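You operate a simulated robot arm through the tools that you are given. There is no shell and no other tool. Be economical: measure what you need, move in short steps, check, and stop when the job is done.

You are at the controls of a simulated two-armed robot. One attempt, no reset.

Task
Put the blue band on the glass of the light board away on the top of the trims bench. Take the right empty cone and leave it on the far end of the belt. Put the olive thread cone on the toe closer table top. Pick up the 10 hex key from the top of the trims bench with one hand, pass it to the other hand and put it on the right end of the grey overlocker's table. Open the right packing drawer, put the red band in the inside of the right packing drawer and shut the drawer again. Take the presser foot that says "plain" from the top of the trims bench and leave it on the cream size card there. Turn the blue dial of the grey overlocker to 4. Take the bare pale blue core and put it on top of the carton of snaps. Shut the wooden table drawer. Fetch the cream thread cone from the top of the wooden table and stand it on the stand top before the needle. Take the grey thread cone from the top of the table beside the linker and put it on the right end of the grey overlocker's table. The order is free. Set down upright: right empty cone, olive thread cone, cream thread cone, grey thread cone.

Only the result counts: the job must be done as asked and must still hold three seconds after the hand-in. Knocking over, shifting, dropping, spilling or breaking anything else fails it.

Robot
Two 6-joint arms with two-finger grippers on one trunk, on a base that drives. Base frame: it is fixed to the floor where the robot stands at the start and does not move with it; the origin is under the middle of the robot, x ahead of it, y to its left, z up. Lengths are in mm, angles in degrees, forces in N, time in s.
The left shoulder is at the start at [30, 178, 988], the right one opposite. With the tool pointing down near the work surface each hand reaches from about 520 to 800 mm from the robot's upright axis, wherever it stands, measured 20 degrees to its own side. Places, roughly: bare pale blue core (7x8x17 cm) [-4200, 2600, 1300]; blue band (16x4x2 cm) [700, 0, 900]; blue dial of the grey overlocker [-4800, 1300, 1000]; carton of snaps [-4000, 2750, 1250]; cream thread cone [-7250, 1250, 750]; far end of the belt [100, 1700, 800]; grey thread cone [-5500, 1250, 750]; hex key [-3500, 1750, 1000]; inside of the right packing drawer [0, 2400, 700]; olive thread cone [-750, -250, 750]; presser foot [-3500, 2250, 750]; red band (16x4x2 cm) [-3500, 2100, 800]; right empty cone (10x9x17 cm) [800, -400, 900]; right end of the grey overlocker's table (20x27 cm [-4800, 1680, 760]; right packing drawer [-100, 2400, 700]; size card [-3250, 2000, 750]; stand top before the needle (20x16 cm) [-7320, -3480, 780]; toe closer table top (33x20 cm) [-3680, -2500, 760]; top of the trims bench [-3400, 2000, 800]; wooden table drawer [-6800, 1300, 600]. Payload 2.54 kg a hand.
Tool frame (each hand has its own): the origin (TCP) lies between the finger pads and is the grasp point; the fingertips stand 30 mm ahead of it; z points along the fingers, y is the line along which they close. The gripper opens to 116 mm. The gripper's body begins 95 mm behind the TCP.
Orientation is that of the tool frame in the base frame, as a unit quaternion [w, x, y, z]. With the fingers straight down and closing along the base's y, the tool's x points along the base's -x, its y along +y and its z along -z.

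Tools
- The arms move only by the tool nudge_tool. It takes "left_plan", "right_plan" or both (then of equal length, played together; a hand with none holds still); each is a list that holds one entry, the list of rows, each a list of 7 numbers: the turn, a rotation vector about the tool's x, y, z in units of 120 degrees (1.0 is 120 degrees), then the shift along the tool's x, y, z in units of 250 mm (1.0 is 250 mm), then the closure, from 0 (fully open) to 1 (shut). In form: [[[wx, wy, wz, dx, dy, dz, gripper], ...]]. A call has 1 to 20 rows; each row is the pose to reach, as a shift and turn from the pose commanded when the call began, along the tool's axes at that moment. A call with a number of a shift or a turn outside -1 to 1 is refused whole. Each row takes 0.2 s and may step no farther than 50 mm and 8.6 degrees from the row before; otherwise, or with a gripper value out of range, the whole call is refused. Where a pose cannot be reached the arm comes as near as it can. A force on the tool above 40 N (or 10 N above the force at the start of the call, whichever is more), or a blocked arm, ends the call early, and 0.2 s more pass. Each finger travels about 153 mm/s and halts on what it meets, pressing with about 28 N; the grip force reading is that of the motor and also rises with nothing between the fingers. The clock runs only during rows and for 0.2 s after the last one: add rows that repeat a pose to give the fingers time. The reply holds the time, the measured pose of the TCP, the force on the tool along the base axes, the opening and the grip force, in the units named above and with some noise, with the torque about the TCP (base axes, N m) and any sound that the robot's microphone picked up.
- Cameras (640 x 400 px; columns grow to the right, rows downward): "scene" is now at [-11.1, -66.2, 1685.8]; the picture's right is [-0.94, -0.34, 0.00], its down [-0.30, 0.83, -0.47] and it looks along [0.16, -0.44, -0.88] (base axes); focal length 250 px, centre (320, 200). "left" rides on the left gripper at [69, 15, -122] in its tool frame; the picture's right is [-0.21, 0.98, 0.00], its down [-0.83, -0.18, -0.53] and it looks along [-0.52, -0.11, 0.85] (tool axes); focal length 251 px, centre (320, 200). "right" rides on the right gripper at [69, -15, -122] in its tool frame; the picture's right is [0.21, 0.98, 0.00], its down [-0.83, 0.18, -0.53] and it looks along [-0.52, 0.11, 0.85] (tool axes); focal length 251 px, centre (320, 200). There is no depth. A picture from a camera that has moved, and an enlarged one, comes with that camera's place and axes in the base frame and with its lens. The place of the scene camera against the robot may be out by one fixed shift of up to 18 mm in any direction.
- capture(camera): a new picture of that camera. The clock stands still meanwhile.
- slide_trunk(by): slides the trunk up (or, below 0, down) by that many mm; the arms and the scene camera ride with it, the base frame stays. It gives what a move gives, with no picture.
- base_move(legs): drives the robot by 1 to 6 legs, each [ahead, left, turn to the left] in mm, mm and degrees, along the robot's own axes; the way and the turn of a leg run together, so that a leg with both is an arc; at most 1500 mm and 180 degrees a leg. The arms and the cameras ride along, it lands a little off, and it stops where it bumps. It gives what a move gives.
- turn_head(pan, tilt): turns the head with the scene camera to pan (to the left, within 143 degrees either way) and tilt (down, from -29 to 69), counted from straight ahead of the robot. It gives what a move gives.
- inspect(camera, box): a new picture of the part [left, top, right, bottom] of that camera's present view, enlarged. The clock stands still meanwhile.
- finish_job(): hands the job in; it is judged then, once.

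Work in short steps. Places have to be worked out from the pictures, the camera data and where the tool is seen: move nearer, look again, correct. Check each grasp and each placing, and mend what went wrong. You have 556 turns and 352 pictures in all, those below and enlarged ones among them. Open the grippers and draw the arms clear of the work before you hand the job in, unless the task says otherwise.

The tools are called after "Emit:" as name(argument=value, ...) on one line, values as JSON. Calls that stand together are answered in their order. nudge_tool: Moves the arms, as the interface text tells. Its arguments: {"type":"object","properties":{"left_plan":{"type":"array"},"right_plan":{"type":"array"}},"required":[]} The other tools are called the same way: slide_trunk (by) slides the trunk up or down; base_move (legs) drives the base; turn_head (pan, tilt) turns the head that bears the scene camera; capture (camera) takes a picture; inspect (camera, box) takes an enlarged picture of a part of a camera's view; finish_job () hands the job in.

At the start:

```text
time: 0.0
left_tool_pos: [534.2, -72.7, 1151.6]
left_tcp_rot: [0.001, 0.0, 1.0, 0.0]
left_wrist_force: [-0.4, -0.1, 0.5]
left_torque: [-0.01, -0.02, -0.02]
left_gripper_width: 116.0
left_grasp_force: 0.1
right_tool_pos: [273.4, -396.7, 1081.7]
right_tcp_rot: [-0.001, 0.0, 1.0, 0.0]
right_wrist_force: [0.0, 0.1, 0.1]
right_torque: [0.03, -0.01, 0.02]
right_gripper_width: 116.0
right_grasp_force: 0.1
trunk travel left (down, up): [-200.0, 340.0]
robot x, y, heading: [-0.8, -1.0, 0.1]
head pan, tilt: [-70.0, 62.2]
```

scene: 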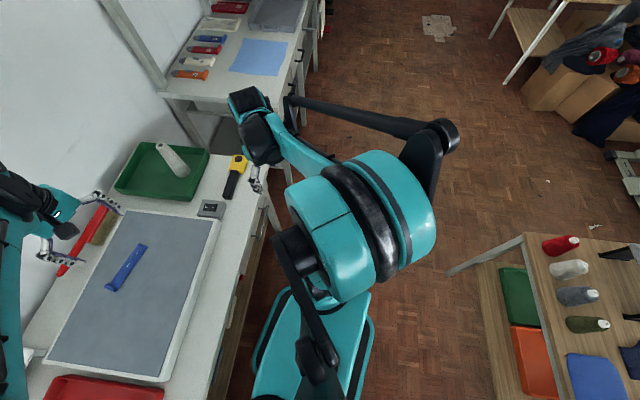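
right: 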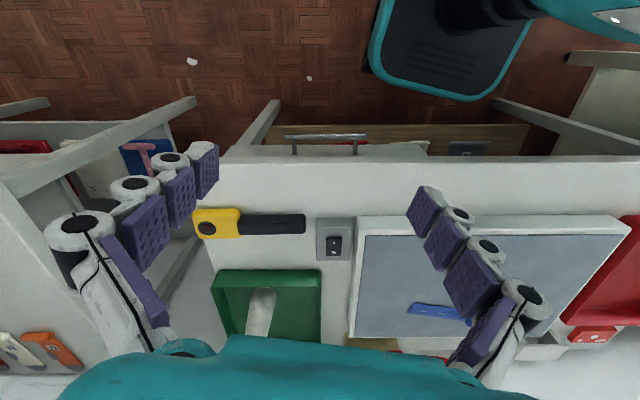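
left: 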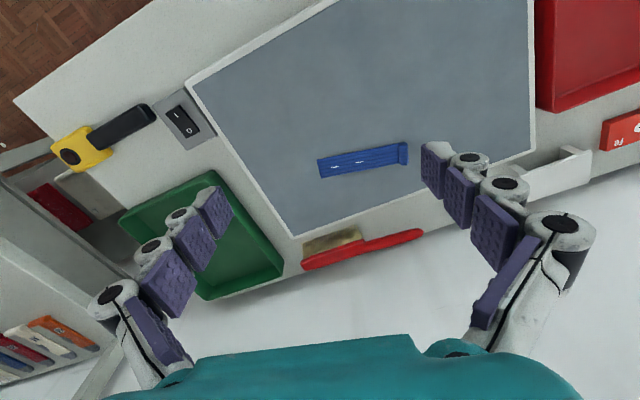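

I begin by looking ahead with the scene camera to map the work at hand.

Emit:
turn_head(pan=0, tilt=45)

Emit:
capture(camera="scene")

Emit:
turn_head(pan=90, tilt=15)

Emit:
capture(camera="scene")

Emit:
turn_head(pan=140, tilt=15)

Emit:
capture(camera="scene")

Emit:
turn_head(pan=-130, tilt=15)

Emit:
capture(camera="scene")

```text
time: 1.4
left_tool_pos: [534.8, -71.3, 1151.3]
left_tcp_rot: [0.0, 0.0, 1.0, 0.0]
left_wrist_force: [-0.4, 0.0, 0.8]
left_torque: [-0.02, -0.01, -0.02]
left_gripper_width: 116.0
left_grasp_force: 0.1
right_tool_pos: [272.0, -396.9, 1082.2]
right_tcp_rot: [0.0, 0.0, 1.0, 0.0]
right_wrist_force: [1.1, 0.1, -0.8]
right_torque: [0.01, -0.04, 0.0]
right_gripper_width: 116.1
right_grasp_force: 0.2
trunk travel left (down, up): [-200.0, 340.0]
robot x, y, heading: [-3.3, 2.2, 0.2]
head pan, tilt: [0.0, 45.0]
```

```text
348 pictures are left
camera scene: at [48.2, -6.0, 1707.8], right [0.0, -1.0, 0.0], down [-0.71, 0.0, -0.71], along [0.71, 0.0, -0.71], focal length 250 px, centre (320, 200)
```

scene: 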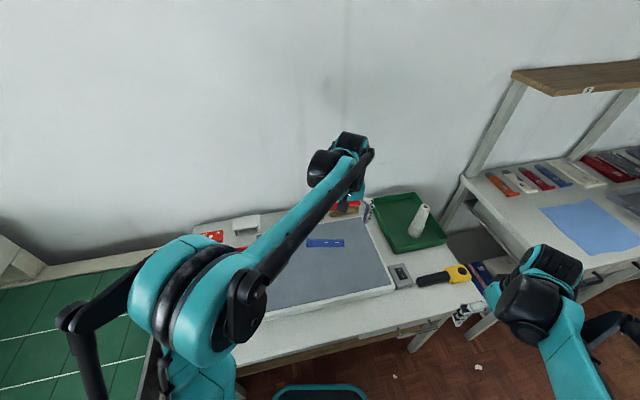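

```text
time: 3.1
left_tool_pos: [534.7, -71.3, 1150.2]
left_tcp_rot: [0.001, 0.001, 1.0, -0.001]
left_wrist_force: [-0.3, 0.2, -0.9]
left_torque: [-0.02, 0.02, -0.01]
left_gripper_width: 116.1
left_grasp_force: 0.0
right_tool_pos: [273.0, -396.7, 1083.2]
right_tcp_rot: [0.0, 0.0, 1.0, -0.001]
right_wrist_force: [-0.9, 0.2, -0.3]
right_torque: [-0.04, 0.01, -0.02]
right_gripper_width: 116.2
right_grasp_force: 0.0
trunk travel left (down, up): [-200.0, 340.0]
robot x, y, heading: [0.4, -1.4, -0.1]
head pan, tilt: [90.0, 15.0]
```

```text
347 pictures are left
camera scene: at [-33.0, 87.5, 1754.6], right [1.0, 0.0, 0.0], down [0.0, -0.26, -0.97], along [0.0, 0.97, -0.26], focal length 250 px, centre (320, 200)
```

scene: 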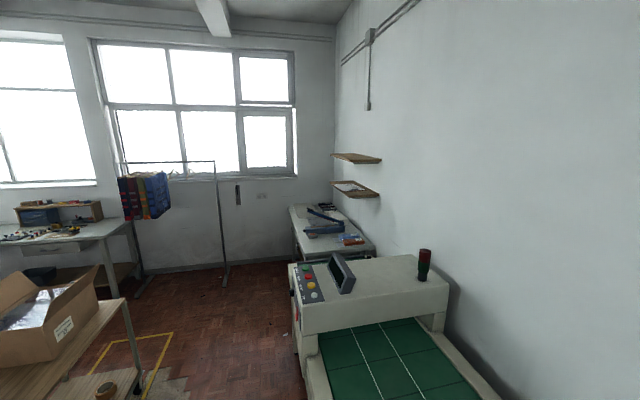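

```text
time: 4.2
left_tool_pos: [534.1, -72.7, 1151.5]
left_tcp_rot: [0.0, 0.0, 1.0, 0.0]
left_wrist_force: [-0.2, 0.2, 0.5]
left_torque: [0.0, -0.02, -0.01]
left_gripper_width: 116.1
left_grasp_force: 0.0
right_tool_pos: [272.7, -396.5, 1083.6]
right_tcp_rot: [0.0, 0.0, 1.0, 0.0]
right_wrist_force: [1.0, 0.2, -0.1]
right_torque: [-0.02, -0.01, -0.02]
right_gripper_width: 115.8
right_grasp_force: 0.0
trunk travel left (down, up): [-200.0, 340.0]
robot x, y, heading: [1.8, 2.1, 0.2]
head pan, tilt: [140.0, 15.0]
```

```text
346 pictures are left
camera scene: at [-104.6, 54.2, 1754.6], right [0.64, 0.77, 0.0], down [0.2, -0.17, -0.97], along [-0.74, 0.62, -0.26], focal length 250 px, centre (320, 200)
```

scene: 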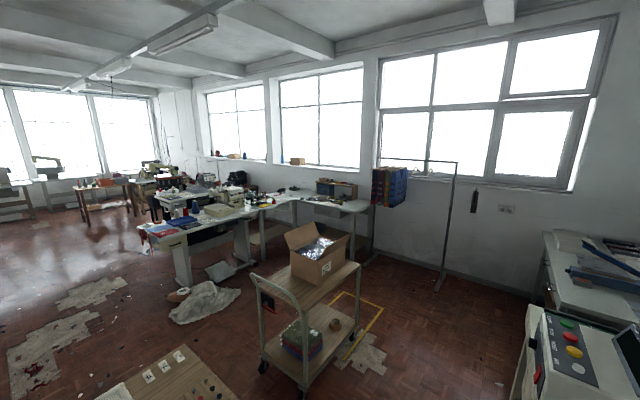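

```text
time: 8.0
left_tool_pos: [534.2, -71.7, 1151.8]
left_tcp_rot: [0.0, 0.0, 1.0, -0.001]
left_wrist_force: [0.6, 0.3, -0.3]
left_torque: [0.01, -0.02, -0.02]
left_gripper_width: 115.9
left_grasp_force: 0.1
right_tool_pos: [273.0, -396.4, 1081.8]
right_tcp_rot: [0.0, 0.0, 1.0, 0.0]
right_wrist_force: [-0.6, -0.3, 0.1]
right_torque: [-0.01, -0.02, 0.04]
right_gripper_width: 116.2
right_grasp_force: 0.0
trunk travel left (down, up): [-200.0, 340.0]
robot x, y, heading: [1.2, 2.0, -0.1]
head pan, tilt: [-130.0, 15.0]
```

```text
345 pictures are left
camera scene: at [-93.1, -77.5, 1754.6], right [-0.77, 0.64, 0.0], down [0.17, 0.2, -0.97], along [-0.62, -0.74, -0.26], focal length 250 px, centre (320, 200)
```

scene: 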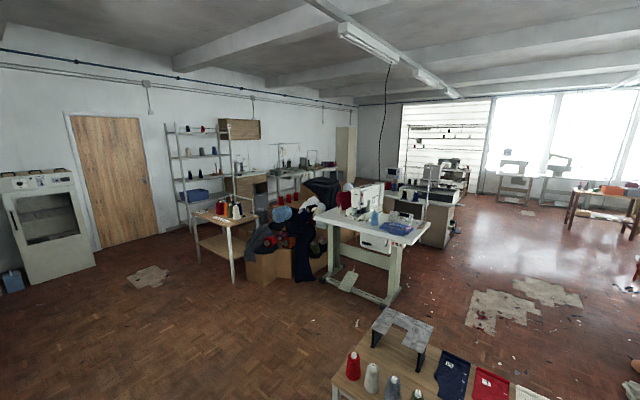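

The room is mapped roughly. Now a closer look at the cone in the green tray and the blue band.

Emit:
turn_head(pan=-15, tilt=45)

Emit:
inspect(camera="scene", box=[200, 140, 440, 290])

```text
time: 9.9
left_tool_pos: [534.1, -72.2, 1152.1]
left_tcp_rot: [-0.001, 0.0, 1.0, 0.0]
left_wrist_force: [0.4, 0.0, 0.5]
left_torque: [0.03, -0.01, 0.02]
left_gripper_width: 116.1
left_grasp_force: 0.1
right_tool_pos: [273.1, -397.4, 1082.9]
right_tcp_rot: [0.0, 0.0, 1.0, 0.0]
right_wrist_force: [0.5, 0.8, 0.0]
right_torque: [-0.03, -0.02, -0.01]
right_gripper_width: 116.1
right_grasp_force: 0.0
trunk travel left (down, up): [-200.0, 340.0]
robot x, y, heading: [2.1, -0.2, 0.2]
head pan, tilt: [-15.0, 45.0]
```

```text
2.67 times, centred on (320, 215) of scene
camera zoom: at [45.5, -27.0, 1707.8], right [-0.26, -0.97, 0.0], down [-0.68, 0.18, -0.71], along [0.68, -0.18, -0.71], focal length 666 px, centre (320, 160)
```

zoom: 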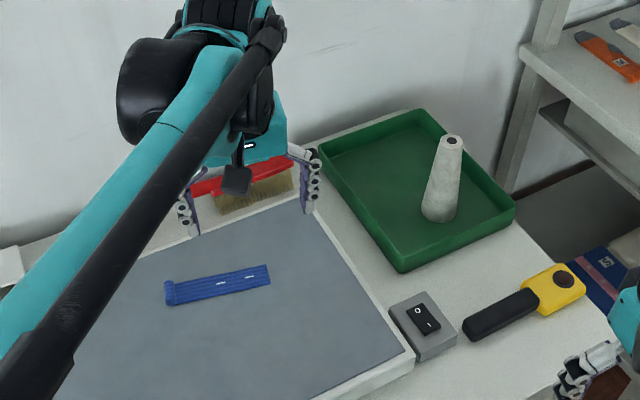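

The cone stands upright at about [723,-424], top at z≈985; band near [645,-20]. I shift the base 200 mm to the right so both lie in easy reach.

Emit:
base_move(legs=[[0, -200, 0]])

Emit:
capture(camera="left")

Emit:
capture(camera="right")

```text
time: 11.5
left_tool_pos: [534.7, -273.8, 1151.9]
left_tcp_rot: [0.0, 0.0, 1.0, 0.0]
left_wrist_force: [0.3, -0.8, 0.0]
left_torque: [0.05, 0.02, 0.03]
left_gripper_width: 115.8
left_grasp_force: 0.0
right_tool_pos: [272.9, -597.9, 1080.9]
right_tcp_rot: [0.0, 0.0, 1.0, 0.0]
right_wrist_force: [-0.3, 0.2, -0.8]
right_torque: [0.02, -0.04, 0.04]
right_gripper_width: 115.8
right_grasp_force: 0.0
trunk travel left (down, up): [-200.0, 340.0]
robot x, y, heading: [1.2, -199.8, -0.0]
head pan, tilt: [-15.0, 45.0]
```

```text
343 pictures are left
camera left: at [464.6, -257.4, 1273.0], right [0.21, 0.98, 0.0], down [0.83, -0.18, 0.53], along [0.52, -0.11, -0.85], focal length 251 px, centre (320, 200)
```

left: 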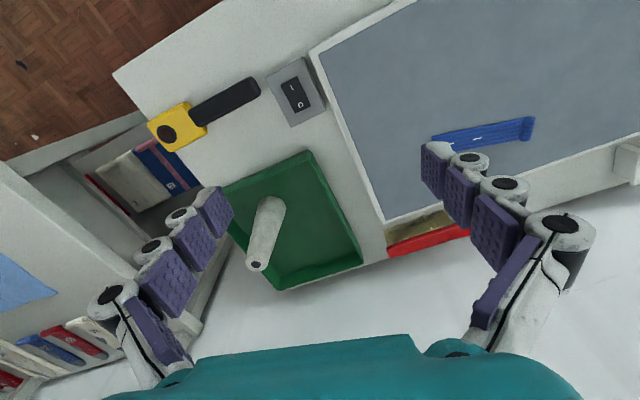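

```text
342 pictures are left
camera right: at [203.1, -613.6, 1204.0], right [-0.21, 0.98, 0.0], down [0.83, 0.18, 0.53], along [0.52, 0.11, -0.85], focal length 251 px, centre (320, 200)
```

right: 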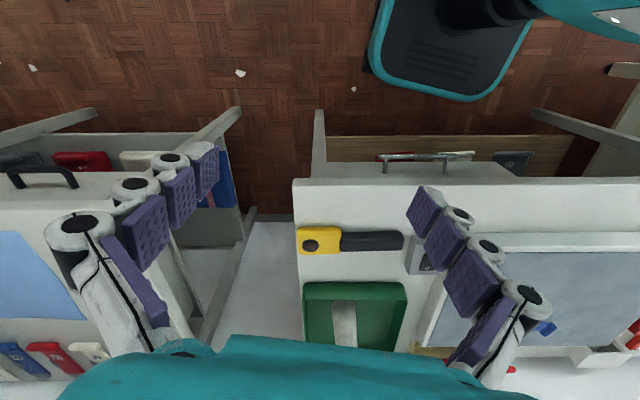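

Cone refined to about [738,-421]; band from (648,-100) to (648,55), top z≈862. I swing the left hand over the band with a 90° turn, and bring the right hand toward the cone above it.

Emit:
nudge_tool(left_plan=[[[0, 0, 0.068, -0.041, 0.091, 0.055, 0], [0, 0, 0.136, -0.082, 0.182, 0.11, 0], [0, 0, 0.205, -0.123, 0.273, 0.165, 0], [0, 0, 0.273, -0.165, 0.364, 0.22, 0], [0, 0, 0.341, -0.206, 0.455, 0.276, 0], [0, 0, 0.409, -0.247, 0.545, 0.33, 0], [0, 0, 0.477, -0.288, 0.636, 0.386, 0], [0, 0, 0.545, -0.33, 0.727, 0.44, 0], [0, 0, 0.614, -0.37, 0.818, 0.496, 0], [0, 0, 0.682, -0.412, 0.909, 0.55, 0], [0, 0, 0.75, -0.453, 1.0, 0.606, 0]]], right_plan=[[[0, 0, 0, -0.085, 0.032, -0.01, 0], [0, 0, 0, -0.17, 0.064, -0.02, 0], [0, 0, 0, -0.255, 0.096, -0.03, 0], [0, 0, 0, -0.34, 0.128, -0.04, 0], [0, 0, 0, -0.425, 0.16, -0.05, 0], [0, 0, 0, -0.51, 0.192, -0.06, 0], [0, 0, 0, -0.595, 0.224, -0.07, 0], [0, 0, 0, -0.68, 0.256, -0.08, 0], [0, 0, 0, -0.765, 0.288, -0.09, 0], [0, 0, 0, -0.85, 0.32, -0.1, 0], [0, 0, 0, -0.93, 0.354, -0.1, 0]]])

Emit:
nudge_tool(right_plan=[[[0, 0, 0, -0.155, 0.06, 0, 0], [0, 0, 0, -0.31, 0.12, 0, 0], [0, 0, 0, -0.465, 0.18, 0, 0], [0, 0, 0, -0.62, 0.24, 0, 0], [0, 0, 0, -0.775, 0.3, 0, 0], [0, 0, 0, -0.92, 0.354, 0, 0]]])

Emit:
capture(camera="left")

Emit:
capture(camera="right")

```text
time: 13.9
left_tool_pos: [649.4, -20.6, 998.7]
left_tcp_rot: [-0.001, 0.708, 0.706, -0.001]
left_wrist_force: [0.8, 1.0, -0.4]
left_torque: [-0.04, 0.03, 0.0]
left_gripper_width: 115.9
left_grasp_force: 0.2
right_tool_pos: [506.5, -506.4, 1107.3]
right_tcp_rot: [-0.001, 0.0, 1.0, -0.001]
right_wrist_force: [0.5, 0.3, -0.9]
right_torque: [0.0, 0.01, 0.0]
right_gripper_width: 115.7
right_grasp_force: 0.1
trunk travel left (down, up): [-200.0, 340.0]
robot x, y, heading: [2.7, -199.5, 0.1]
head pan, tilt: [-15.0, 45.0]
```

```text
time: 15.3
left_tool_pos: [649.6, -20.6, 999.3]
left_tcp_rot: [-0.001, 0.707, 0.707, 0.0]
left_wrist_force: [-0.4, 0.7, -0.9]
left_torque: [-0.04, 0.03, 0.01]
left_gripper_width: 116.2
left_grasp_force: 0.1
right_tool_pos: [735.3, -419.4, 1106.7]
right_tcp_rot: [-0.001, 0.001, 1.0, 0.0]
right_wrist_force: [1.7, 0.7, -0.4]
right_torque: [-0.01, 0.05, 0.0]
right_gripper_width: 115.9
right_grasp_force: 0.0
trunk travel left (down, up): [-200.0, 340.0]
robot x, y, heading: [0.2, -200.9, -0.1]
head pan, tilt: [-15.0, 45.0]
```

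```text
341 pictures are left
camera left: at [663.2, 48.8, 1121.3], right [0.98, -0.22, 0.0], down [-0.18, -0.83, 0.53], along [-0.12, -0.52, -0.85], focal length 251 px, centre (320, 200)
```

left: 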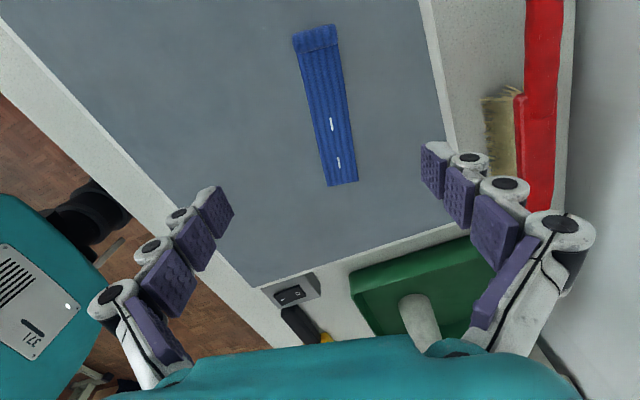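

```text
340 pictures are left
camera right: at [666.1, -434.8, 1228.4], right [-0.21, 0.98, 0.0], down [0.83, 0.18, 0.53], along [0.52, 0.11, -0.85], focal length 251 px, centre (320, 200)
```

right: 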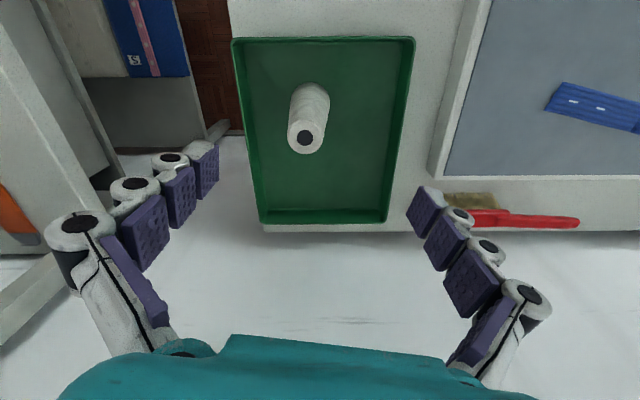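

Tool and cone look aligned; refined cone ≈(752,-432), top ≈966, band centre ≈(657,-20). I lower both: right around the cone top, left close above the band.

Emit:
nudge_tool(left_plan=[[[0, 0, 0, 0, 0.01, 0.15, 0], [0, 0, 0, 0, 0.03, 0.3, 0], [0, 0, 0, 0, 0.03, 0.42, 0]]], right_plan=[[[0, 0, 0, -0.06, -0.05, 0.15, 0], [0, 0, 0, -0.06, -0.05, 0.3, 0], [0, 0, 0, -0.06, -0.05, 0.42, 0]]])

Emit:
capture(camera="left")

Emit:
capture(camera="right")

```text
time: 16.1
left_tool_pos: [655.0, -23.5, 895.3]
left_tcp_rot: [0.0, 0.707, 0.708, -0.001]
left_wrist_force: [0.5, -0.1, -0.6]
left_torque: [0.04, 0.07, 0.0]
left_gripper_width: 115.8
left_grasp_force: 0.1
right_tool_pos: [750.8, -432.3, 999.4]
right_tcp_rot: [-0.001, 0.0, 1.0, -0.001]
right_wrist_force: [0.0, -0.4, -1.3]
right_torque: [0.02, 0.03, 0.02]
right_gripper_width: 115.6
right_grasp_force: 0.0
trunk travel left (down, up): [-200.0, 340.0]
robot x, y, heading: [-0.5, -199.8, -0.2]
head pan, tilt: [-15.0, 45.0]
```

```text
339 pictures are left
camera left: at [669.3, 46.0, 1015.0], right [0.98, -0.22, 0.0], down [-0.18, -0.83, 0.53], along [-0.12, -0.52, -0.85], focal length 251 px, centre (320, 200)
```

left: 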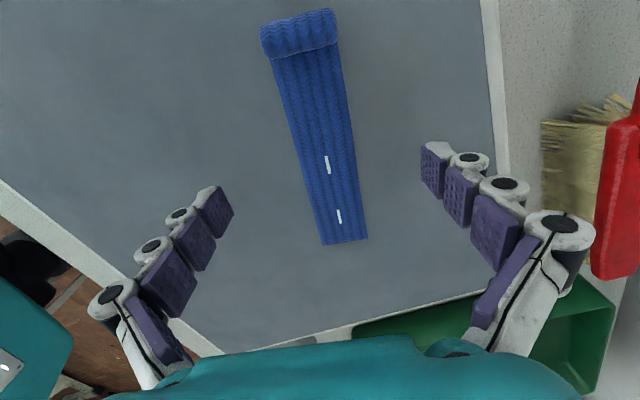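

```text
338 pictures are left
camera right: at [681.4, -448.3, 1121.8], right [-0.21, 0.98, 0.0], down [0.83, 0.18, 0.53], along [0.52, 0.11, -0.85], focal length 251 px, centre (320, 200)
```

right: 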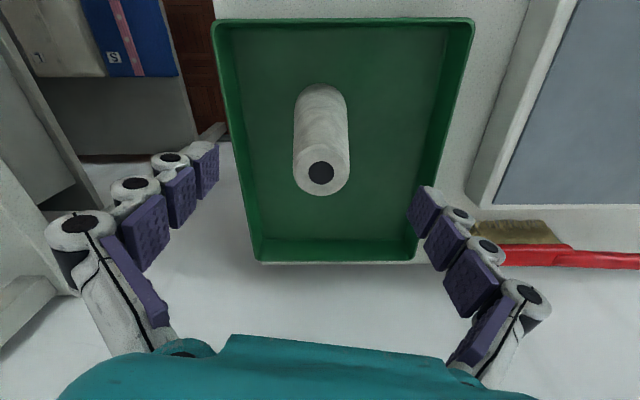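

Cone is centred under the right hand; band lies centred with 5 mm shift in x. Lower right to grip, and left near the glass.

Emit:
nudge_tool(left_plan=[[[0, 0, 0, 0, 0.01, 0.03, 0], [0, 0, 0, 0, 0.02, 0.05, 0], [0, 0, 0, 0, 0.02, 0.07, 0], [0, 0, 0, 0, 0.02, 0.09, 0], [0, 0, 0, 0, 0.02, 0.09, 0]]], right_plan=[[[0, 0, 0, 0, 0, 0.16, 0], [0, 0, 0, 0, 0, 0.32, 0], [0, 0, 0, 0, 0, 0.32, 1], [0, 0, 0, 0, 0, 0.32, 1], [0, 0, 0, 0, 0, 0.32, 1]]])

Emit:
capture(camera="left")

Emit:
capture(camera="right")

```text
time: 17.3
left_tool_pos: [660.0, -23.5, 872.5]
left_tcp_rot: [0.0, 0.706, 0.708, 0.0]
left_wrist_force: [0.4, 0.1, -0.2]
left_torque: [0.0, 0.02, 0.03]
left_gripper_width: 116.0
left_grasp_force: 0.1
right_tool_pos: [747.6, -432.2, 921.4]
right_tcp_rot: [0.0, 0.0, 1.0, -0.001]
right_wrist_force: [-0.7, -0.6, 8.2]
right_torque: [-0.32, 0.05, -0.01]
right_gripper_width: 49.0
right_grasp_force: 27.9
trunk travel left (down, up): [-200.0, 340.0]
robot x, y, heading: [-1.1, -199.4, 0.1]
head pan, tilt: [-15.0, 45.0]
```

```text
337 pictures are left
camera left: at [673.8, 47.0, 993.9], right [0.98, -0.22, 0.0], down [-0.18, -0.83, 0.53], along [-0.11, -0.52, -0.85], focal length 251 px, centre (320, 200)
```

left: 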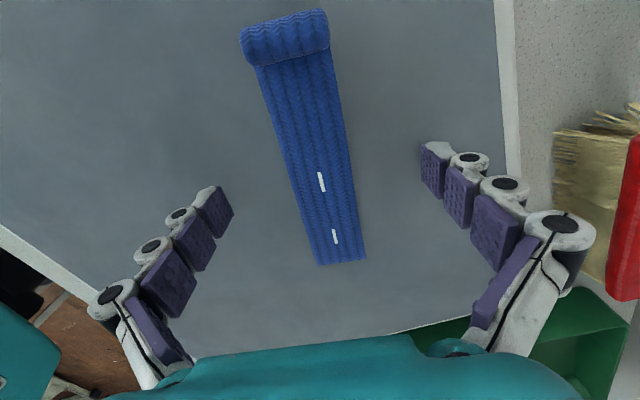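

```text
336 pictures are left
camera right: at [678.5, -447.7, 1044.3], right [-0.21, 0.98, 0.0], down [0.83, 0.18, 0.53], along [0.52, 0.11, -0.85], focal length 251 px, centre (320, 200)
```

right: 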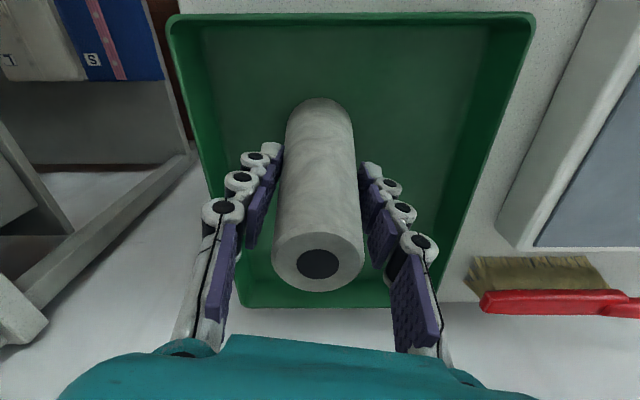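

Cone is gripped (49 mm). I ease the left hand lower and watch for contact.

Emit:
nudge_tool(left_plan=[[[0, 0, 0, 0, 0, 0.008, 0], [0, 0, 0, 0, 0, 0.016, 0], [0, 0, 0, 0, 0, 0.016, 0]]])

```text
time: 18.1
left_tool_pos: [660.5, -22.1, 868.2]
left_tcp_rot: [0.0, 0.707, 0.707, 0.001]
left_wrist_force: [0.9, -1.0, -0.8]
left_torque: [0.0, 0.01, -0.01]
left_gripper_width: 115.8
left_grasp_force: 0.0
right_tool_pos: [746.5, -432.0, 922.6]
right_tcp_rot: [0.0, 0.0, 1.0, 0.001]
right_wrist_force: [-0.7, -1.5, 8.9]
right_torque: [-0.12, 0.0, -0.02]
right_gripper_width: 49.0
right_grasp_force: 28.1
trunk travel left (down, up): [-200.0, 340.0]
robot x, y, heading: [0.0, -199.2, 0.0]
head pan, tilt: [-15.0, 45.0]
```

No contact yet; lower a bit more.

Emit:
nudge_tool(left_plan=[[[0, 0, 0, 0, 0, 0.008, 0], [0, 0, 0, 0, 0, 0.016, 0], [0, 0, 0, 0, 0, 0.02, 0]]])

```text
time: 18.9
left_tool_pos: [660.6, -22.5, 863.9]
left_tcp_rot: [0.0, 0.707, 0.707, 0.001]
left_wrist_force: [1.0, -0.2, 0.1]
left_torque: [-0.01, 0.0, -0.02]
left_gripper_width: 115.9
left_grasp_force: 0.1
right_tool_pos: [748.4, -431.6, 922.9]
right_tcp_rot: [0.0, 0.0, 1.0, 0.0]
right_wrist_force: [-0.7, -1.5, 8.3]
right_torque: [-0.05, -0.04, -0.01]
right_gripper_width: 48.9
right_grasp_force: 27.6
trunk travel left (down, up): [-200.0, 340.0]
robot x, y, heading: [1.6, -200.4, -0.0]
head pan, tilt: [-15.0, 45.0]
```

Still free; I close the left hand here and see whether it holds the band.

Emit:
nudge_tool(left_plan=[[[0, 0, 0, 0, 0, 0, 0.4], [0, 0, 0, 0, 0, 0, 0.7], [0, 0, 0, 0, 0, 0, 1], [0, 0, 0, 0, 0, 0, 1]]])

Emit:
capture(camera="left")

```text
time: 19.4
left_tool_pos: [652.3, -22.8, 876.4]
left_tcp_rot: [0.0, 0.707, 0.707, 0.003]
left_wrist_force: [-10.2, 1.4, 86.9]
left_torque: [-0.31, 1.11, -0.18]
left_gripper_width: 73.1
left_grasp_force: 44.4
right_tool_pos: [741.4, -432.5, 928.7]
right_tcp_rot: [0.004, 0.001, 1.0, 0.002]
right_wrist_force: [0.8, 0.2, -0.2]
right_torque: [-0.04, -0.02, -0.01]
right_gripper_width: 48.8
right_grasp_force: 28.2
trunk travel left (down, up): [-200.0, 340.0]
robot x, y, heading: [0.5, -204.6, 0.0]
head pan, tilt: [-15.0, 45.0]
stopped in row 2 (left hand): the force on the tool passed its limit at 57 N (the readings are from after the stop); the commanded pose is now the measured one
```

```text
335 pictures are left
camera left: at [666.6, 46.9, 997.3], right [0.98, -0.21, 0.0], down [-0.18, -0.83, 0.53], along [-0.11, -0.52, -0.85], focal length 251 px, centre (320, 200)
```

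left: 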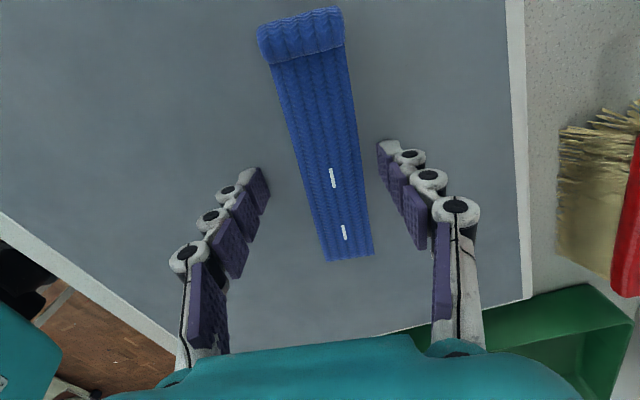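

The tips dip as they close and pressed on the glass (glass ≈846). Raise the hand and relieve.

Emit:
nudge_tool(left_plan=[[[0, 0, 0, 0, 0, -0.03, 0.3], [0, 0, 0, 0, 0, -0.03, 0.3]]])

Emit:
capture(camera="scene")

```text
time: 20.0
left_tool_pos: [659.7, -21.2, 873.8]
left_tcp_rot: [-0.001, 0.707, 0.707, 0.001]
left_wrist_force: [0.7, -1.5, 2.6]
left_torque: [-0.06, 0.02, 0.04]
left_gripper_width: 81.2
left_grasp_force: 0.9
right_tool_pos: [747.8, -431.6, 922.5]
right_tcp_rot: [0.001, 0.0, 1.0, 0.001]
right_wrist_force: [-3.0, -0.7, 10.9]
right_torque: [-0.09, 0.14, -0.01]
right_gripper_width: 48.8
right_grasp_force: 28.0
trunk travel left (down, up): [-200.0, 340.0]
robot x, y, heading: [0.8, -201.2, 0.1]
head pan, tilt: [-15.0, 45.0]
```

```text
334 pictures are left
camera scene: at [43.6, -227.4, 1707.6], right [-0.26, -0.97, 0.0], down [-0.68, 0.18, -0.71], along [0.68, -0.18, -0.71], focal length 250 px, centre (320, 200)
```

scene: 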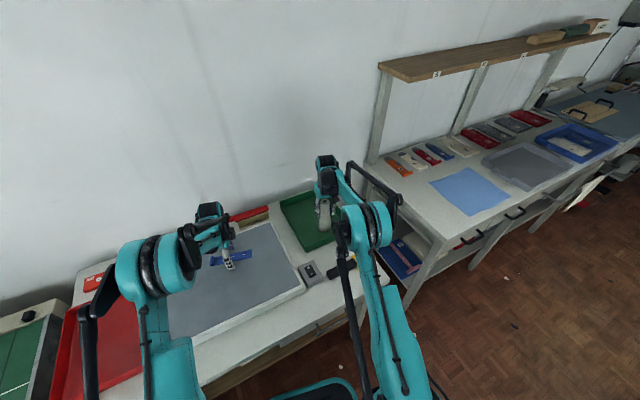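

I raise to about z=880 and close again gently.

Emit:
nudge_tool(left_plan=[[[0, 0, 0, 0, 0, -0.024, 0.3], [0, 0, 0, 0, 0, -0.024, 0.4], [0, 0, 0, 0, 0, -0.024, 0.5], [0, 0, 0, 0, 0, -0.024, 0.6], [0, 0, 0, 0, 0, -0.024, 0.8], [0, 0, 0, 0, 0, -0.024, 0.8]]])

Emit:
capture(camera="left")

```text
time: 21.4
left_tool_pos: [658.7, -21.6, 880.1]
left_tcp_rot: [-0.001, 0.707, 0.707, -0.001]
left_wrist_force: [0.2, 0.0, 0.6]
left_torque: [-0.03, -0.03, -0.02]
left_gripper_width: 38.5
left_grasp_force: 28.0
right_tool_pos: [747.7, -431.5, 923.0]
right_tcp_rot: [0.001, 0.0, 1.0, 0.0]
right_wrist_force: [-3.1, -5.1, 11.7]
right_torque: [-0.26, 0.08, -0.01]
right_gripper_width: 48.9
right_grasp_force: 27.9
trunk travel left (down, up): [-200.0, 340.0]
robot x, y, heading: [1.8, -203.8, 0.1]
head pan, tilt: [-15.0, 45.0]
```

```text
333 pictures are left
camera left: at [673.3, 48.2, 1002.1], right [0.98, -0.21, 0.0], down [-0.18, -0.83, 0.53], along [-0.12, -0.52, -0.85], focal length 251 px, centre (320, 200)
```

left: 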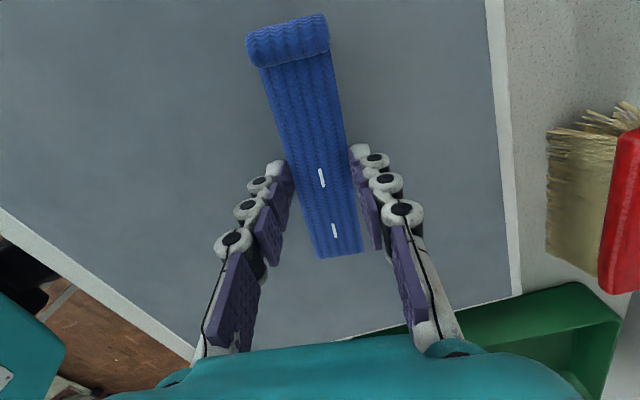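

Band gripped at 38.5 mm. Lift both hands.

Emit:
nudge_tool(left_plan=[[[0, 0, 0, 0, 0, -0.08, 1], [0, 0, 0, 0, 0, -0.16, 1], [0, 0, 0, 0, 0, -0.32, 1], [0, 0, 0, 0, 0, -0.48, 1], [0, 0, 0, 0, 0, -0.6, 1]]], right_plan=[[[0, 0, 0, 0, 0, -0.08, 1], [0, 0, 0, 0, 0, -0.16, 1], [0, 0, 0, 0, 0, -0.32, 1], [0, 0, 0, 0, 0, -0.48, 1], [0, 0, 0, 0, 0, -0.6, 1]]])

Emit:
capture(camera="left")

Emit:
capture(camera="right")

```text
time: 22.6
left_tool_pos: [661.2, -23.5, 1030.9]
left_tcp_rot: [-0.001, 0.707, 0.707, 0.0]
left_wrist_force: [-0.3, 1.0, -0.6]
left_torque: [-0.05, -0.02, -0.03]
left_gripper_width: 38.3
left_grasp_force: 27.9
right_tool_pos: [750.2, -430.4, 1069.8]
right_tcp_rot: [0.0, 0.0, 1.0, 0.0]
right_wrist_force: [-0.6, -1.1, -0.2]
right_torque: [-0.01, -0.04, -0.01]
right_gripper_width: 48.8
right_grasp_force: 27.7
trunk travel left (down, up): [-200.0, 340.0]
robot x, y, heading: [-0.9, -200.4, 0.0]
head pan, tilt: [-15.0, 45.0]
```

```text
332 pictures are left
camera left: at [675.1, 48.5, 1152.0], right [0.98, -0.21, 0.0], down [-0.18, -0.83, 0.53], along [-0.12, -0.52, -0.85], focal length 251 px, centre (320, 200)
```

left: 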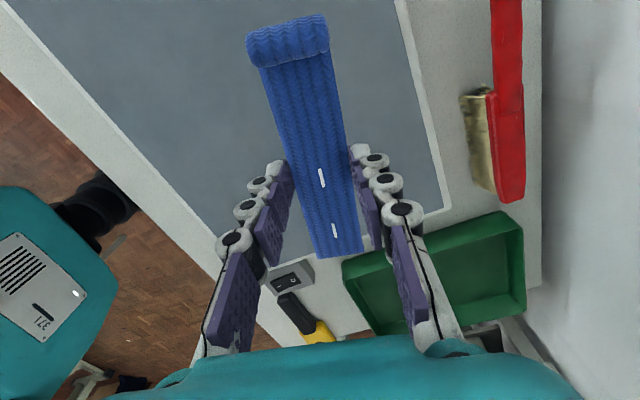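

```text
331 pictures are left
camera right: at [681.4, -446.7, 1192.1], right [-0.21, 0.98, 0.0], down [0.83, 0.18, 0.53], along [0.52, 0.11, -0.85], focal length 251 px, centre (320, 200)
```

right: 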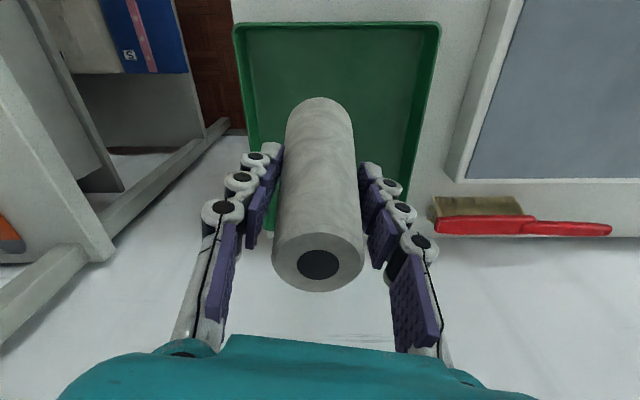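

Both held. I tuck the hands back toward the robot for driving.

Emit:
nudge_tool(left_plan=[[[0, 0, 0, 0.05, -0.125, -0.03, 1], [0, 0, 0, 0.1, -0.25, -0.06, 1], [0, 0, 0, 0.15, -0.375, -0.1, 1], [0, 0, 0, 0.2, -0.5, -0.14, 1], [0, 0, 0, 0.25, -0.625, -0.18, 1], [0, 0, 0, 0.3, -0.75, -0.2, 1], [0, 0, 0, 0.35, -0.875, -0.2, 1], [0, 0, 0, 0.4, -1.0, -0.2, 1]]], right_plan=[[[0, 0, 0, 0.125, -0.04, -0.01, 1], [0, 0, 0, 0.25, -0.08, -0.02, 1], [0, 0, 0, 0.375, -0.12, -0.03, 1], [0, 0, 0, 0.5, -0.16, -0.04, 1], [0, 0, 0, 0.625, -0.2, -0.05, 1], [0, 0, 0, 0.75, -0.24, -0.06, 1], [0, 0, 0, 0.875, -0.3, -0.08, 1], [0, 0, 0, 1.0, -0.36, -0.1, 1]]])

Emit:
turn_head(pan=75, tilt=35)

Emit:
capture(camera="scene")

Emit:
turn_head(pan=120, tilt=40)

Emit:
capture(camera="scene")

```text
time: 24.4
left_tool_pos: [407.5, 77.3, 1079.4]
left_tcp_rot: [0.0, 0.707, 0.707, 0.0]
left_wrist_force: [0.2, 0.6, -0.2]
left_torque: [0.01, -0.03, 0.01]
left_gripper_width: 38.6
left_grasp_force: 27.9
right_tool_pos: [495.0, -519.7, 1096.5]
right_tcp_rot: [0.001, 0.0, 1.0, 0.0]
right_wrist_force: [-0.1, -0.2, 0.7]
right_torque: [0.01, -0.04, 0.02]
right_gripper_width: 48.8
right_grasp_force: 28.3
trunk travel left (down, up): [-200.0, 340.0]
robot x, y, heading: [-1.2, -201.7, 0.1]
head pan, tilt: [-15.0, 45.0]
```

```text
time: 26.0
left_tool_pos: [410.4, 78.0, 1079.2]
left_tcp_rot: [-0.001, 0.707, 0.707, -0.002]
left_wrist_force: [-0.3, -0.2, 0.3]
left_torque: [-0.01, -0.01, -0.02]
left_gripper_width: 38.9
left_grasp_force: 27.5
right_tool_pos: [499.5, -520.6, 1095.8]
right_tcp_rot: [-0.001, 0.001, 1.0, 0.0]
right_wrist_force: [0.3, -1.1, -0.5]
right_torque: [0.01, -0.01, 0.02]
right_gripper_width: 49.0
right_grasp_force: 27.8
trunk travel left (down, up): [-200.0, 340.0]
robot x, y, heading: [4.2, -201.0, 0.1]
head pan, tilt: [75.0, 35.0]
```

```text
330 pictures are left
camera scene: at [-10.1, -121.1, 1722.6], right [0.97, -0.26, 0.0], down [-0.15, -0.55, -0.82], along [0.21, 0.79, -0.57], focal length 250 px, centre (320, 200)
```

scene: 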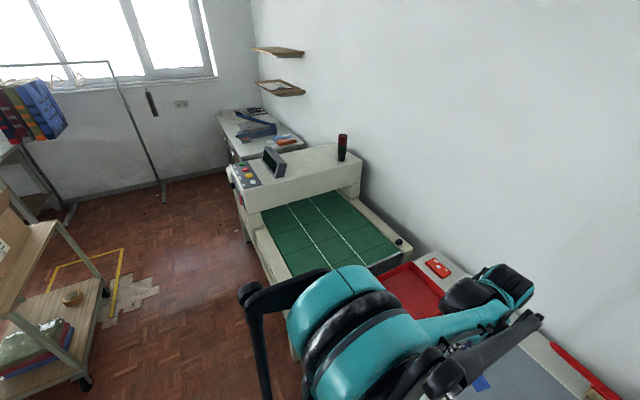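

```text
time: 27.1
left_tool_pos: [411.7, 78.7, 1078.0]
left_tcp_rot: [-0.001, 0.707, 0.708, -0.001]
left_wrist_force: [0.5, 0.2, 0.5]
left_torque: [0.04, -0.02, 0.0]
left_gripper_width: 38.6
left_grasp_force: 27.8
right_tool_pos: [498.5, -519.7, 1096.0]
right_tcp_rot: [0.0, -0.001, 1.0, 0.0]
right_wrist_force: [0.3, 0.7, 0.0]
right_torque: [0.02, -0.02, 0.01]
right_gripper_width: 48.6
right_grasp_force: 27.9
trunk travel left (down, up): [-200.0, 340.0]
robot x, y, heading: [2.3, -200.2, -0.1]
head pan, tilt: [120.0, 40.0]
```

```text
329 pictures are left
camera scene: at [-75.4, -132.4, 1715.1], right [0.87, 0.5, 0.0], down [0.32, -0.56, -0.77], along [-0.38, 0.66, -0.64], focal length 250 px, centre (320, 200)
```

scene: 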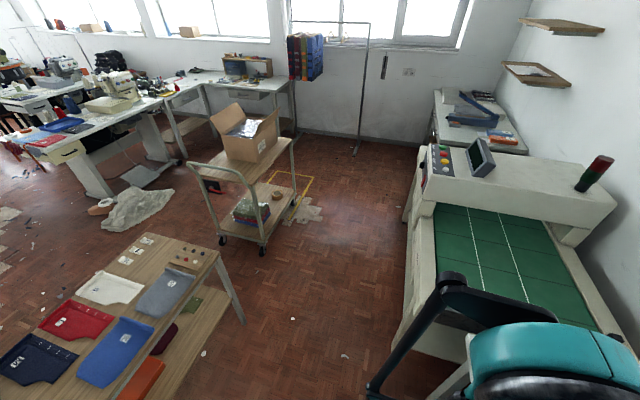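

Conveyor's left edge is near x≈-100 and its tunnel box from y≈1150. I back off and drive left along it in stages, then look at the far side of the box.

Emit:
base_move(legs=[[-400, 0, 0], [0, 850, 0], [-300, 0, 0], [0, 600, 0]])

Emit:
turn_head(pan=20, tilt=35)

Emit:
capture(camera="scene")

```text
time: 38.3
left_tool_pos: [-287.3, 1505.9, 1079.7]
left_tcp_rot: [-0.002, 0.707, 0.707, -0.001]
left_wrist_force: [0.1, 0.0, -1.0]
left_torque: [-0.02, 0.01, 0.02]
left_gripper_width: 38.6
left_grasp_force: 28.3
right_tool_pos: [-198.4, 908.6, 1095.4]
right_tcp_rot: [0.0, 0.0, 1.0, -0.001]
right_wrist_force: [0.3, 0.2, -1.0]
right_torque: [0.02, -0.02, 0.02]
right_gripper_width: 48.8
right_grasp_force: 28.0
trunk travel left (down, up): [-200.0, 340.0]
robot x, y, heading: [-698.6, 1225.4, 0.1]
head pan, tilt: [120.0, 40.0]
```

```text
time: 40.0
left_tool_pos: [-288.5, 1506.3, 1078.4]
left_tcp_rot: [-0.001, 0.707, 0.707, -0.003]
left_wrist_force: [-0.1, 0.8, -0.3]
left_torque: [0.04, -0.01, 0.0]
left_gripper_width: 38.6
left_grasp_force: 28.2
right_tool_pos: [-198.7, 908.0, 1094.0]
right_tcp_rot: [0.0, -0.001, 1.0, 0.0]
right_wrist_force: [-0.8, 0.2, -1.2]
right_torque: [0.01, 0.0, 0.0]
right_gripper_width: 49.1
right_grasp_force: 28.1
trunk travel left (down, up): [-200.0, 340.0]
robot x, y, heading: [-697.9, 1225.6, 0.0]
head pan, tilt: [20.0, 35.0]
```

```text
328 pictures are left
camera scene: at [-648.0, 1250.5, 1722.6], right [0.34, -0.94, 0.0], down [-0.54, -0.2, -0.82], along [0.77, 0.28, -0.57], focal length 250 px, centre (320, 200)
```

scene: 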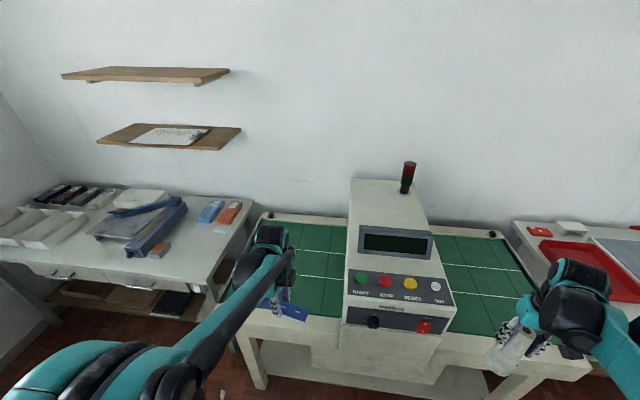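

The belt continues past the box; its far stretch spans y≈1350–1870. I drive to (-700,1830) and forward, with the right hand near it.

Emit:
base_move(legs=[[0, 605, 0], [180, 0, 0]])

Emit:
turn_head(pan=-10, tilt=50)

Emit:
capture(camera="scene")

Emit:
capture(camera="right")

```text
time: 44.7
left_tool_pos: [-129.8, 2132.7, 1079.7]
left_tcp_rot: [-0.002, 0.703, 0.712, 0.0]
left_wrist_force: [-0.2, -0.4, 0.3]
left_torque: [0.0, -0.04, 0.02]
left_gripper_width: 38.6
left_grasp_force: 27.9
right_tool_pos: [-34.4, 1535.2, 1095.7]
right_tcp_rot: [0.001, -0.007, 1.0, 0.0]
right_wrist_force: [-0.7, -1.1, -0.5]
right_torque: [-0.02, -0.04, -0.01]
right_gripper_width: 48.3
right_grasp_force: 27.6
trunk travel left (down, up): [-200.0, 340.0]
robot x, y, heading: [-535.5, 1849.0, 0.5]
head pan, tilt: [20.0, 35.0]
stopped in leg 2: the robot was blocked; the commanded pose is now the measured one
```

```text
time: 45.6
left_tool_pos: [-130.0, 2132.9, 1078.8]
left_tcp_rot: [0.0, 0.703, 0.712, 0.0]
left_wrist_force: [-0.5, 0.3, -0.8]
left_torque: [0.0, -0.01, 0.01]
left_gripper_width: 38.6
left_grasp_force: 27.9
right_tool_pos: [-33.9, 1534.7, 1094.7]
right_tcp_rot: [0.0, -0.007, 1.0, 0.0]
right_wrist_force: [-0.2, 0.1, -0.3]
right_torque: [0.01, 0.0, -0.01]
right_gripper_width: 48.1
right_grasp_force: 28.0
trunk travel left (down, up): [-200.0, 340.0]
robot x, y, heading: [-534.5, 1849.4, 0.8]
head pan, tilt: [-10.0, 50.0]
```

```text
327 pictures are left
camera scene: at [-494.1, 1830.6, 1700.9], right [-0.16, -0.99, 0.0], down [-0.76, 0.12, -0.64], along [0.63, -0.1, -0.77], focal length 250 px, centre (320, 200)
```

scene: 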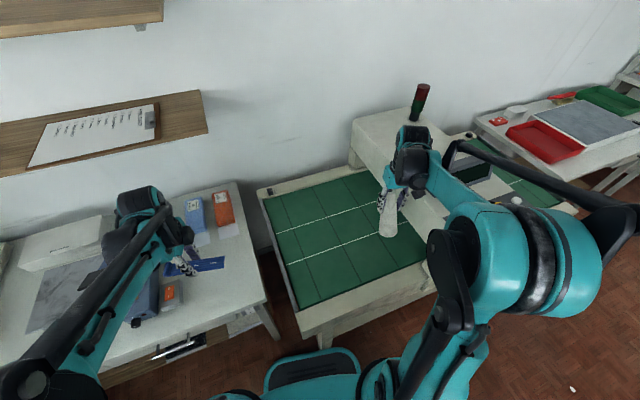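

```text
326 pictures are left
camera right: at [-103.0, 1518.9, 1216.5], right [-0.23, 0.97, 0.0], down [0.82, 0.19, 0.53], along [0.52, 0.12, -0.85], focal length 251 px, centre (320, 200)
```

right: 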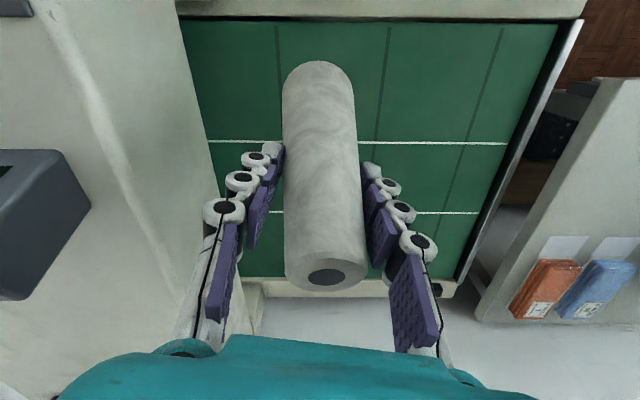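

The far stretch of the belt is centred near (95,1700). I move the right hand there and lower part way.

Emit:
nudge_tool(right_plan=[[[0, 0, 0, -0.086, 0.117, 0, 1], [0, 0, 0, -0.172, 0.233, 0, 1], [0, 0, 0, -0.258, 0.35, 0, 1], [0, 0, 0, -0.344, 0.467, 0, 1], [0, 0, 0, -0.43, 0.583, 0, 1], [0, 0, 0, -0.516, 0.7, 0, 1], [0, 0, 0, -0.516, 0.7, 0.15, 1], [0, 0, 0, -0.516, 0.7, 0.3, 1], [0, 0, 0, -0.516, 0.7, 0.45, 1]]])

Emit:
capture(camera="scene")

Emit:
capture(camera="right")

```text
time: 47.6
left_tool_pos: [-128.2, 2132.2, 1079.7]
left_tcp_rot: [-0.002, 0.703, 0.711, -0.001]
left_wrist_force: [0.4, -0.1, -0.9]
left_torque: [0.01, 0.0, -0.01]
left_gripper_width: 38.6
left_grasp_force: 27.9
right_tool_pos: [92.8, 1715.2, 979.9]
right_tcp_rot: [0.0, -0.007, 1.0, 0.0]
right_wrist_force: [0.1, 0.0, -0.9]
right_torque: [0.0, -0.02, 0.02]
right_gripper_width: 48.2
right_grasp_force: 28.0
trunk travel left (down, up): [-200.0, 340.0]
robot x, y, heading: [-536.3, 1854.5, 0.9]
head pan, tilt: [-10.0, 50.0]
```

```text
325 pictures are left
camera scene: at [-492.8, 1830.1, 1700.8], right [-0.16, -0.99, 0.0], down [-0.76, 0.12, -0.64], along [0.63, -0.1, -0.77], focal length 250 px, centre (320, 200)
```

scene: 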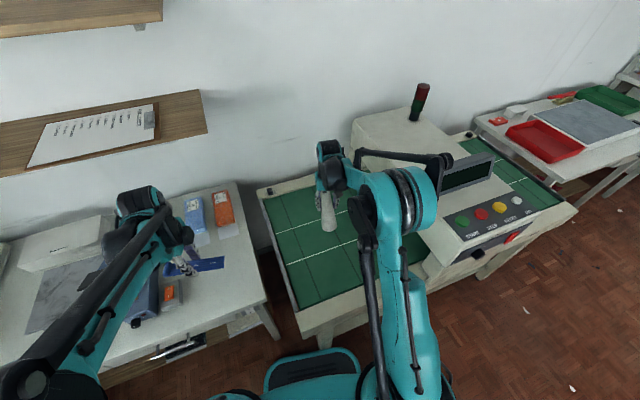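

```text
324 pictures are left
camera right: at [23.7, 1697.2, 1102.4], right [-0.23, 0.97, 0.0], down [0.82, 0.19, 0.53], along [0.52, 0.12, -0.85], focal length 251 px, centre (320, 200)
```

right: 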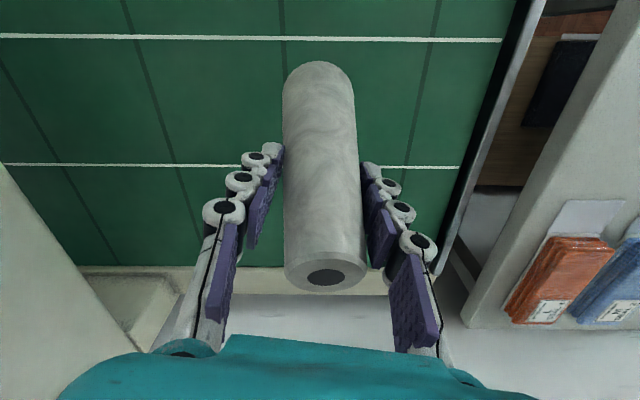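

Cone hangs over the belt centre. I lower toward contact.

Emit:
nudge_tool(right_plan=[[[0, 0, 0, 0, 0, 0.06, 1], [0, 0, 0, 0, 0, 0.1, 1], [0, 0, 0, 0, 0, 0.14, 1], [0, 0, 0, 0, 0, 0.16, 1], [0, 0, 0, 0, 0, 0.16, 1]]])

Emit:
inspect(camera="scene", box=[250, 130, 410, 330])

```text
time: 48.8
left_tool_pos: [-129.3, 2133.2, 1077.9]
left_tcp_rot: [-0.002, 0.702, 0.712, 0.001]
left_wrist_force: [-0.6, 0.1, -0.7]
left_torque: [-0.01, 0.01, 0.0]
left_gripper_width: 38.7
left_grasp_force: 27.8
right_tool_pos: [92.9, 1712.2, 941.5]
right_tcp_rot: [0.0, -0.007, 1.0, 0.0]
right_wrist_force: [-0.4, -0.1, 0.1]
right_torque: [-0.02, 0.01, -0.01]
right_gripper_width: 48.1
right_grasp_force: 27.6
trunk travel left (down, up): [-200.0, 340.0]
robot x, y, heading: [-534.7, 1847.4, 0.4]
head pan, tilt: [-10.0, 50.0]
```

```text
2.00 times, centred on (330, 230) of scene
camera zoom: at [-493.6, 1830.5, 1700.9], right [-0.16, -0.99, 0.0], down [-0.76, 0.12, -0.64], along [0.63, -0.1, -0.77], focal length 500 px, centre (300, 140)
```

zoom: 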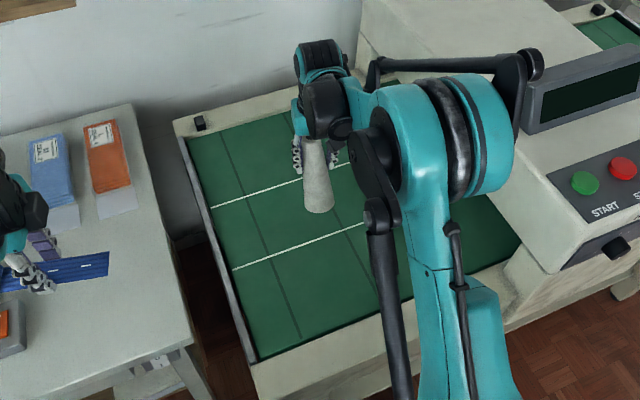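

Not touching yet; lower further in small steps.

Emit:
nudge_tool(right_plan=[[[0, 0, 0, 0, 0, 0.016, 1], [0, 0, 0, 0, 0, 0.032, 1], [0, 0, 0, 0, 0, 0.048, 1], [0, 0, 0, 0, 0, 0.064, 1], [0, 0, 0, 0, 0, 0.064, 1]]])

```text
time: 50.0
left_tool_pos: [-128.1, 2133.0, 1078.8]
left_tcp_rot: [-0.001, 0.703, 0.711, -0.001]
left_wrist_force: [0.0, -0.5, -0.4]
left_torque: [0.0, -0.01, 0.02]
left_gripper_width: 38.7
left_grasp_force: 28.3
right_tool_pos: [93.7, 1713.1, 926.3]
right_tcp_rot: [0.0, -0.007, 1.0, 0.001]
right_wrist_force: [0.0, -0.8, -1.4]
right_torque: [-0.02, -0.01, -0.01]
right_gripper_width: 48.2
right_grasp_force: 28.1
trunk travel left (down, up): [-200.0, 340.0]
robot x, y, heading: [-534.5, 1847.0, 0.7]
head pan, tilt: [-10.0, 50.0]
```

Emit:
nudge_tool(right_plan=[[[0, 0, 0, 0, 0, 0.012, 1], [0, 0, 0, 0, 0, 0.024, 1], [0, 0, 0, 0, 0, 0.036, 1], [0, 0, 0, 0, 0, 0.048, 1], [0, 0, 0, 0, 0, 0.048, 1]]])

```text
time: 51.2
left_tool_pos: [-129.5, 2133.5, 1078.9]
left_tcp_rot: [-0.001, 0.702, 0.712, 0.0]
left_wrist_force: [-0.2, -0.9, -0.7]
left_torque: [0.03, -0.04, 0.01]
left_gripper_width: 38.6
left_grasp_force: 28.0
right_tool_pos: [92.2, 1712.1, 914.6]
right_tcp_rot: [0.0, -0.007, 1.0, 0.0]
right_wrist_force: [-0.7, 0.0, -0.3]
right_torque: [-0.04, -0.01, -0.01]
right_gripper_width: 47.9
right_grasp_force: 28.4
trunk travel left (down, up): [-200.0, 340.0]
robot x, y, heading: [-537.8, 1844.8, 0.8]
head pan, tilt: [-10.0, 50.0]
```

Still free; continue down.

Emit:
nudge_tool(right_plan=[[[0, 0, 0, 0, 0, 0.016, 1], [0, 0, 0, 0, 0, 0.032, 1], [0, 0, 0, 0, 0, 0.048, 1], [0, 0, 0, 0, 0, 0.064, 1], [0, 0, 0, 0, 0, 0.08, 1], [0, 0, 0, 0, 0, 0.08, 1]]])

Emit:
capture(camera="right")

```text
time: 52.6
left_tool_pos: [-129.2, 2133.6, 1079.1]
left_tcp_rot: [-0.001, 0.703, 0.712, 0.0]
left_wrist_force: [-0.3, -1.0, -0.8]
left_torque: [0.01, 0.0, 0.0]
left_gripper_width: 38.7
left_grasp_force: 27.8
right_tool_pos: [92.4, 1710.7, 894.6]
right_tcp_rot: [0.001, -0.007, 1.0, 0.0]
right_wrist_force: [-0.9, 0.6, 0.4]
right_torque: [0.01, -0.01, -0.02]
right_gripper_width: 47.7
right_grasp_force: 28.0
trunk travel left (down, up): [-200.0, 340.0]
robot x, y, heading: [-537.3, 1850.6, 1.0]
head pan, tilt: [-10.0, 50.0]
```

```text
322 pictures are left
camera right: at [23.9, 1695.0, 1016.0], right [-0.23, 0.97, 0.0], down [0.82, 0.19, 0.53], along [0.52, 0.12, -0.85], focal length 251 px, centre (320, 200)
```

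right: 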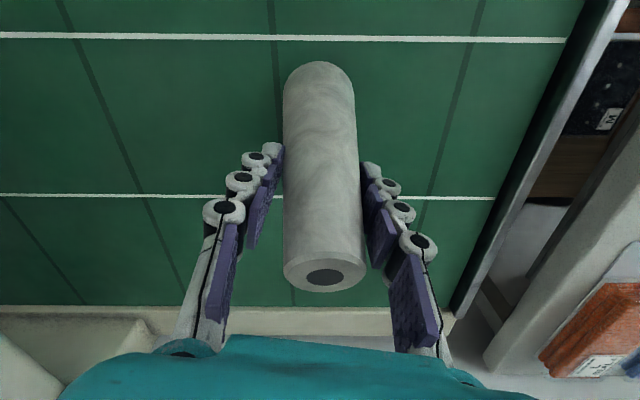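

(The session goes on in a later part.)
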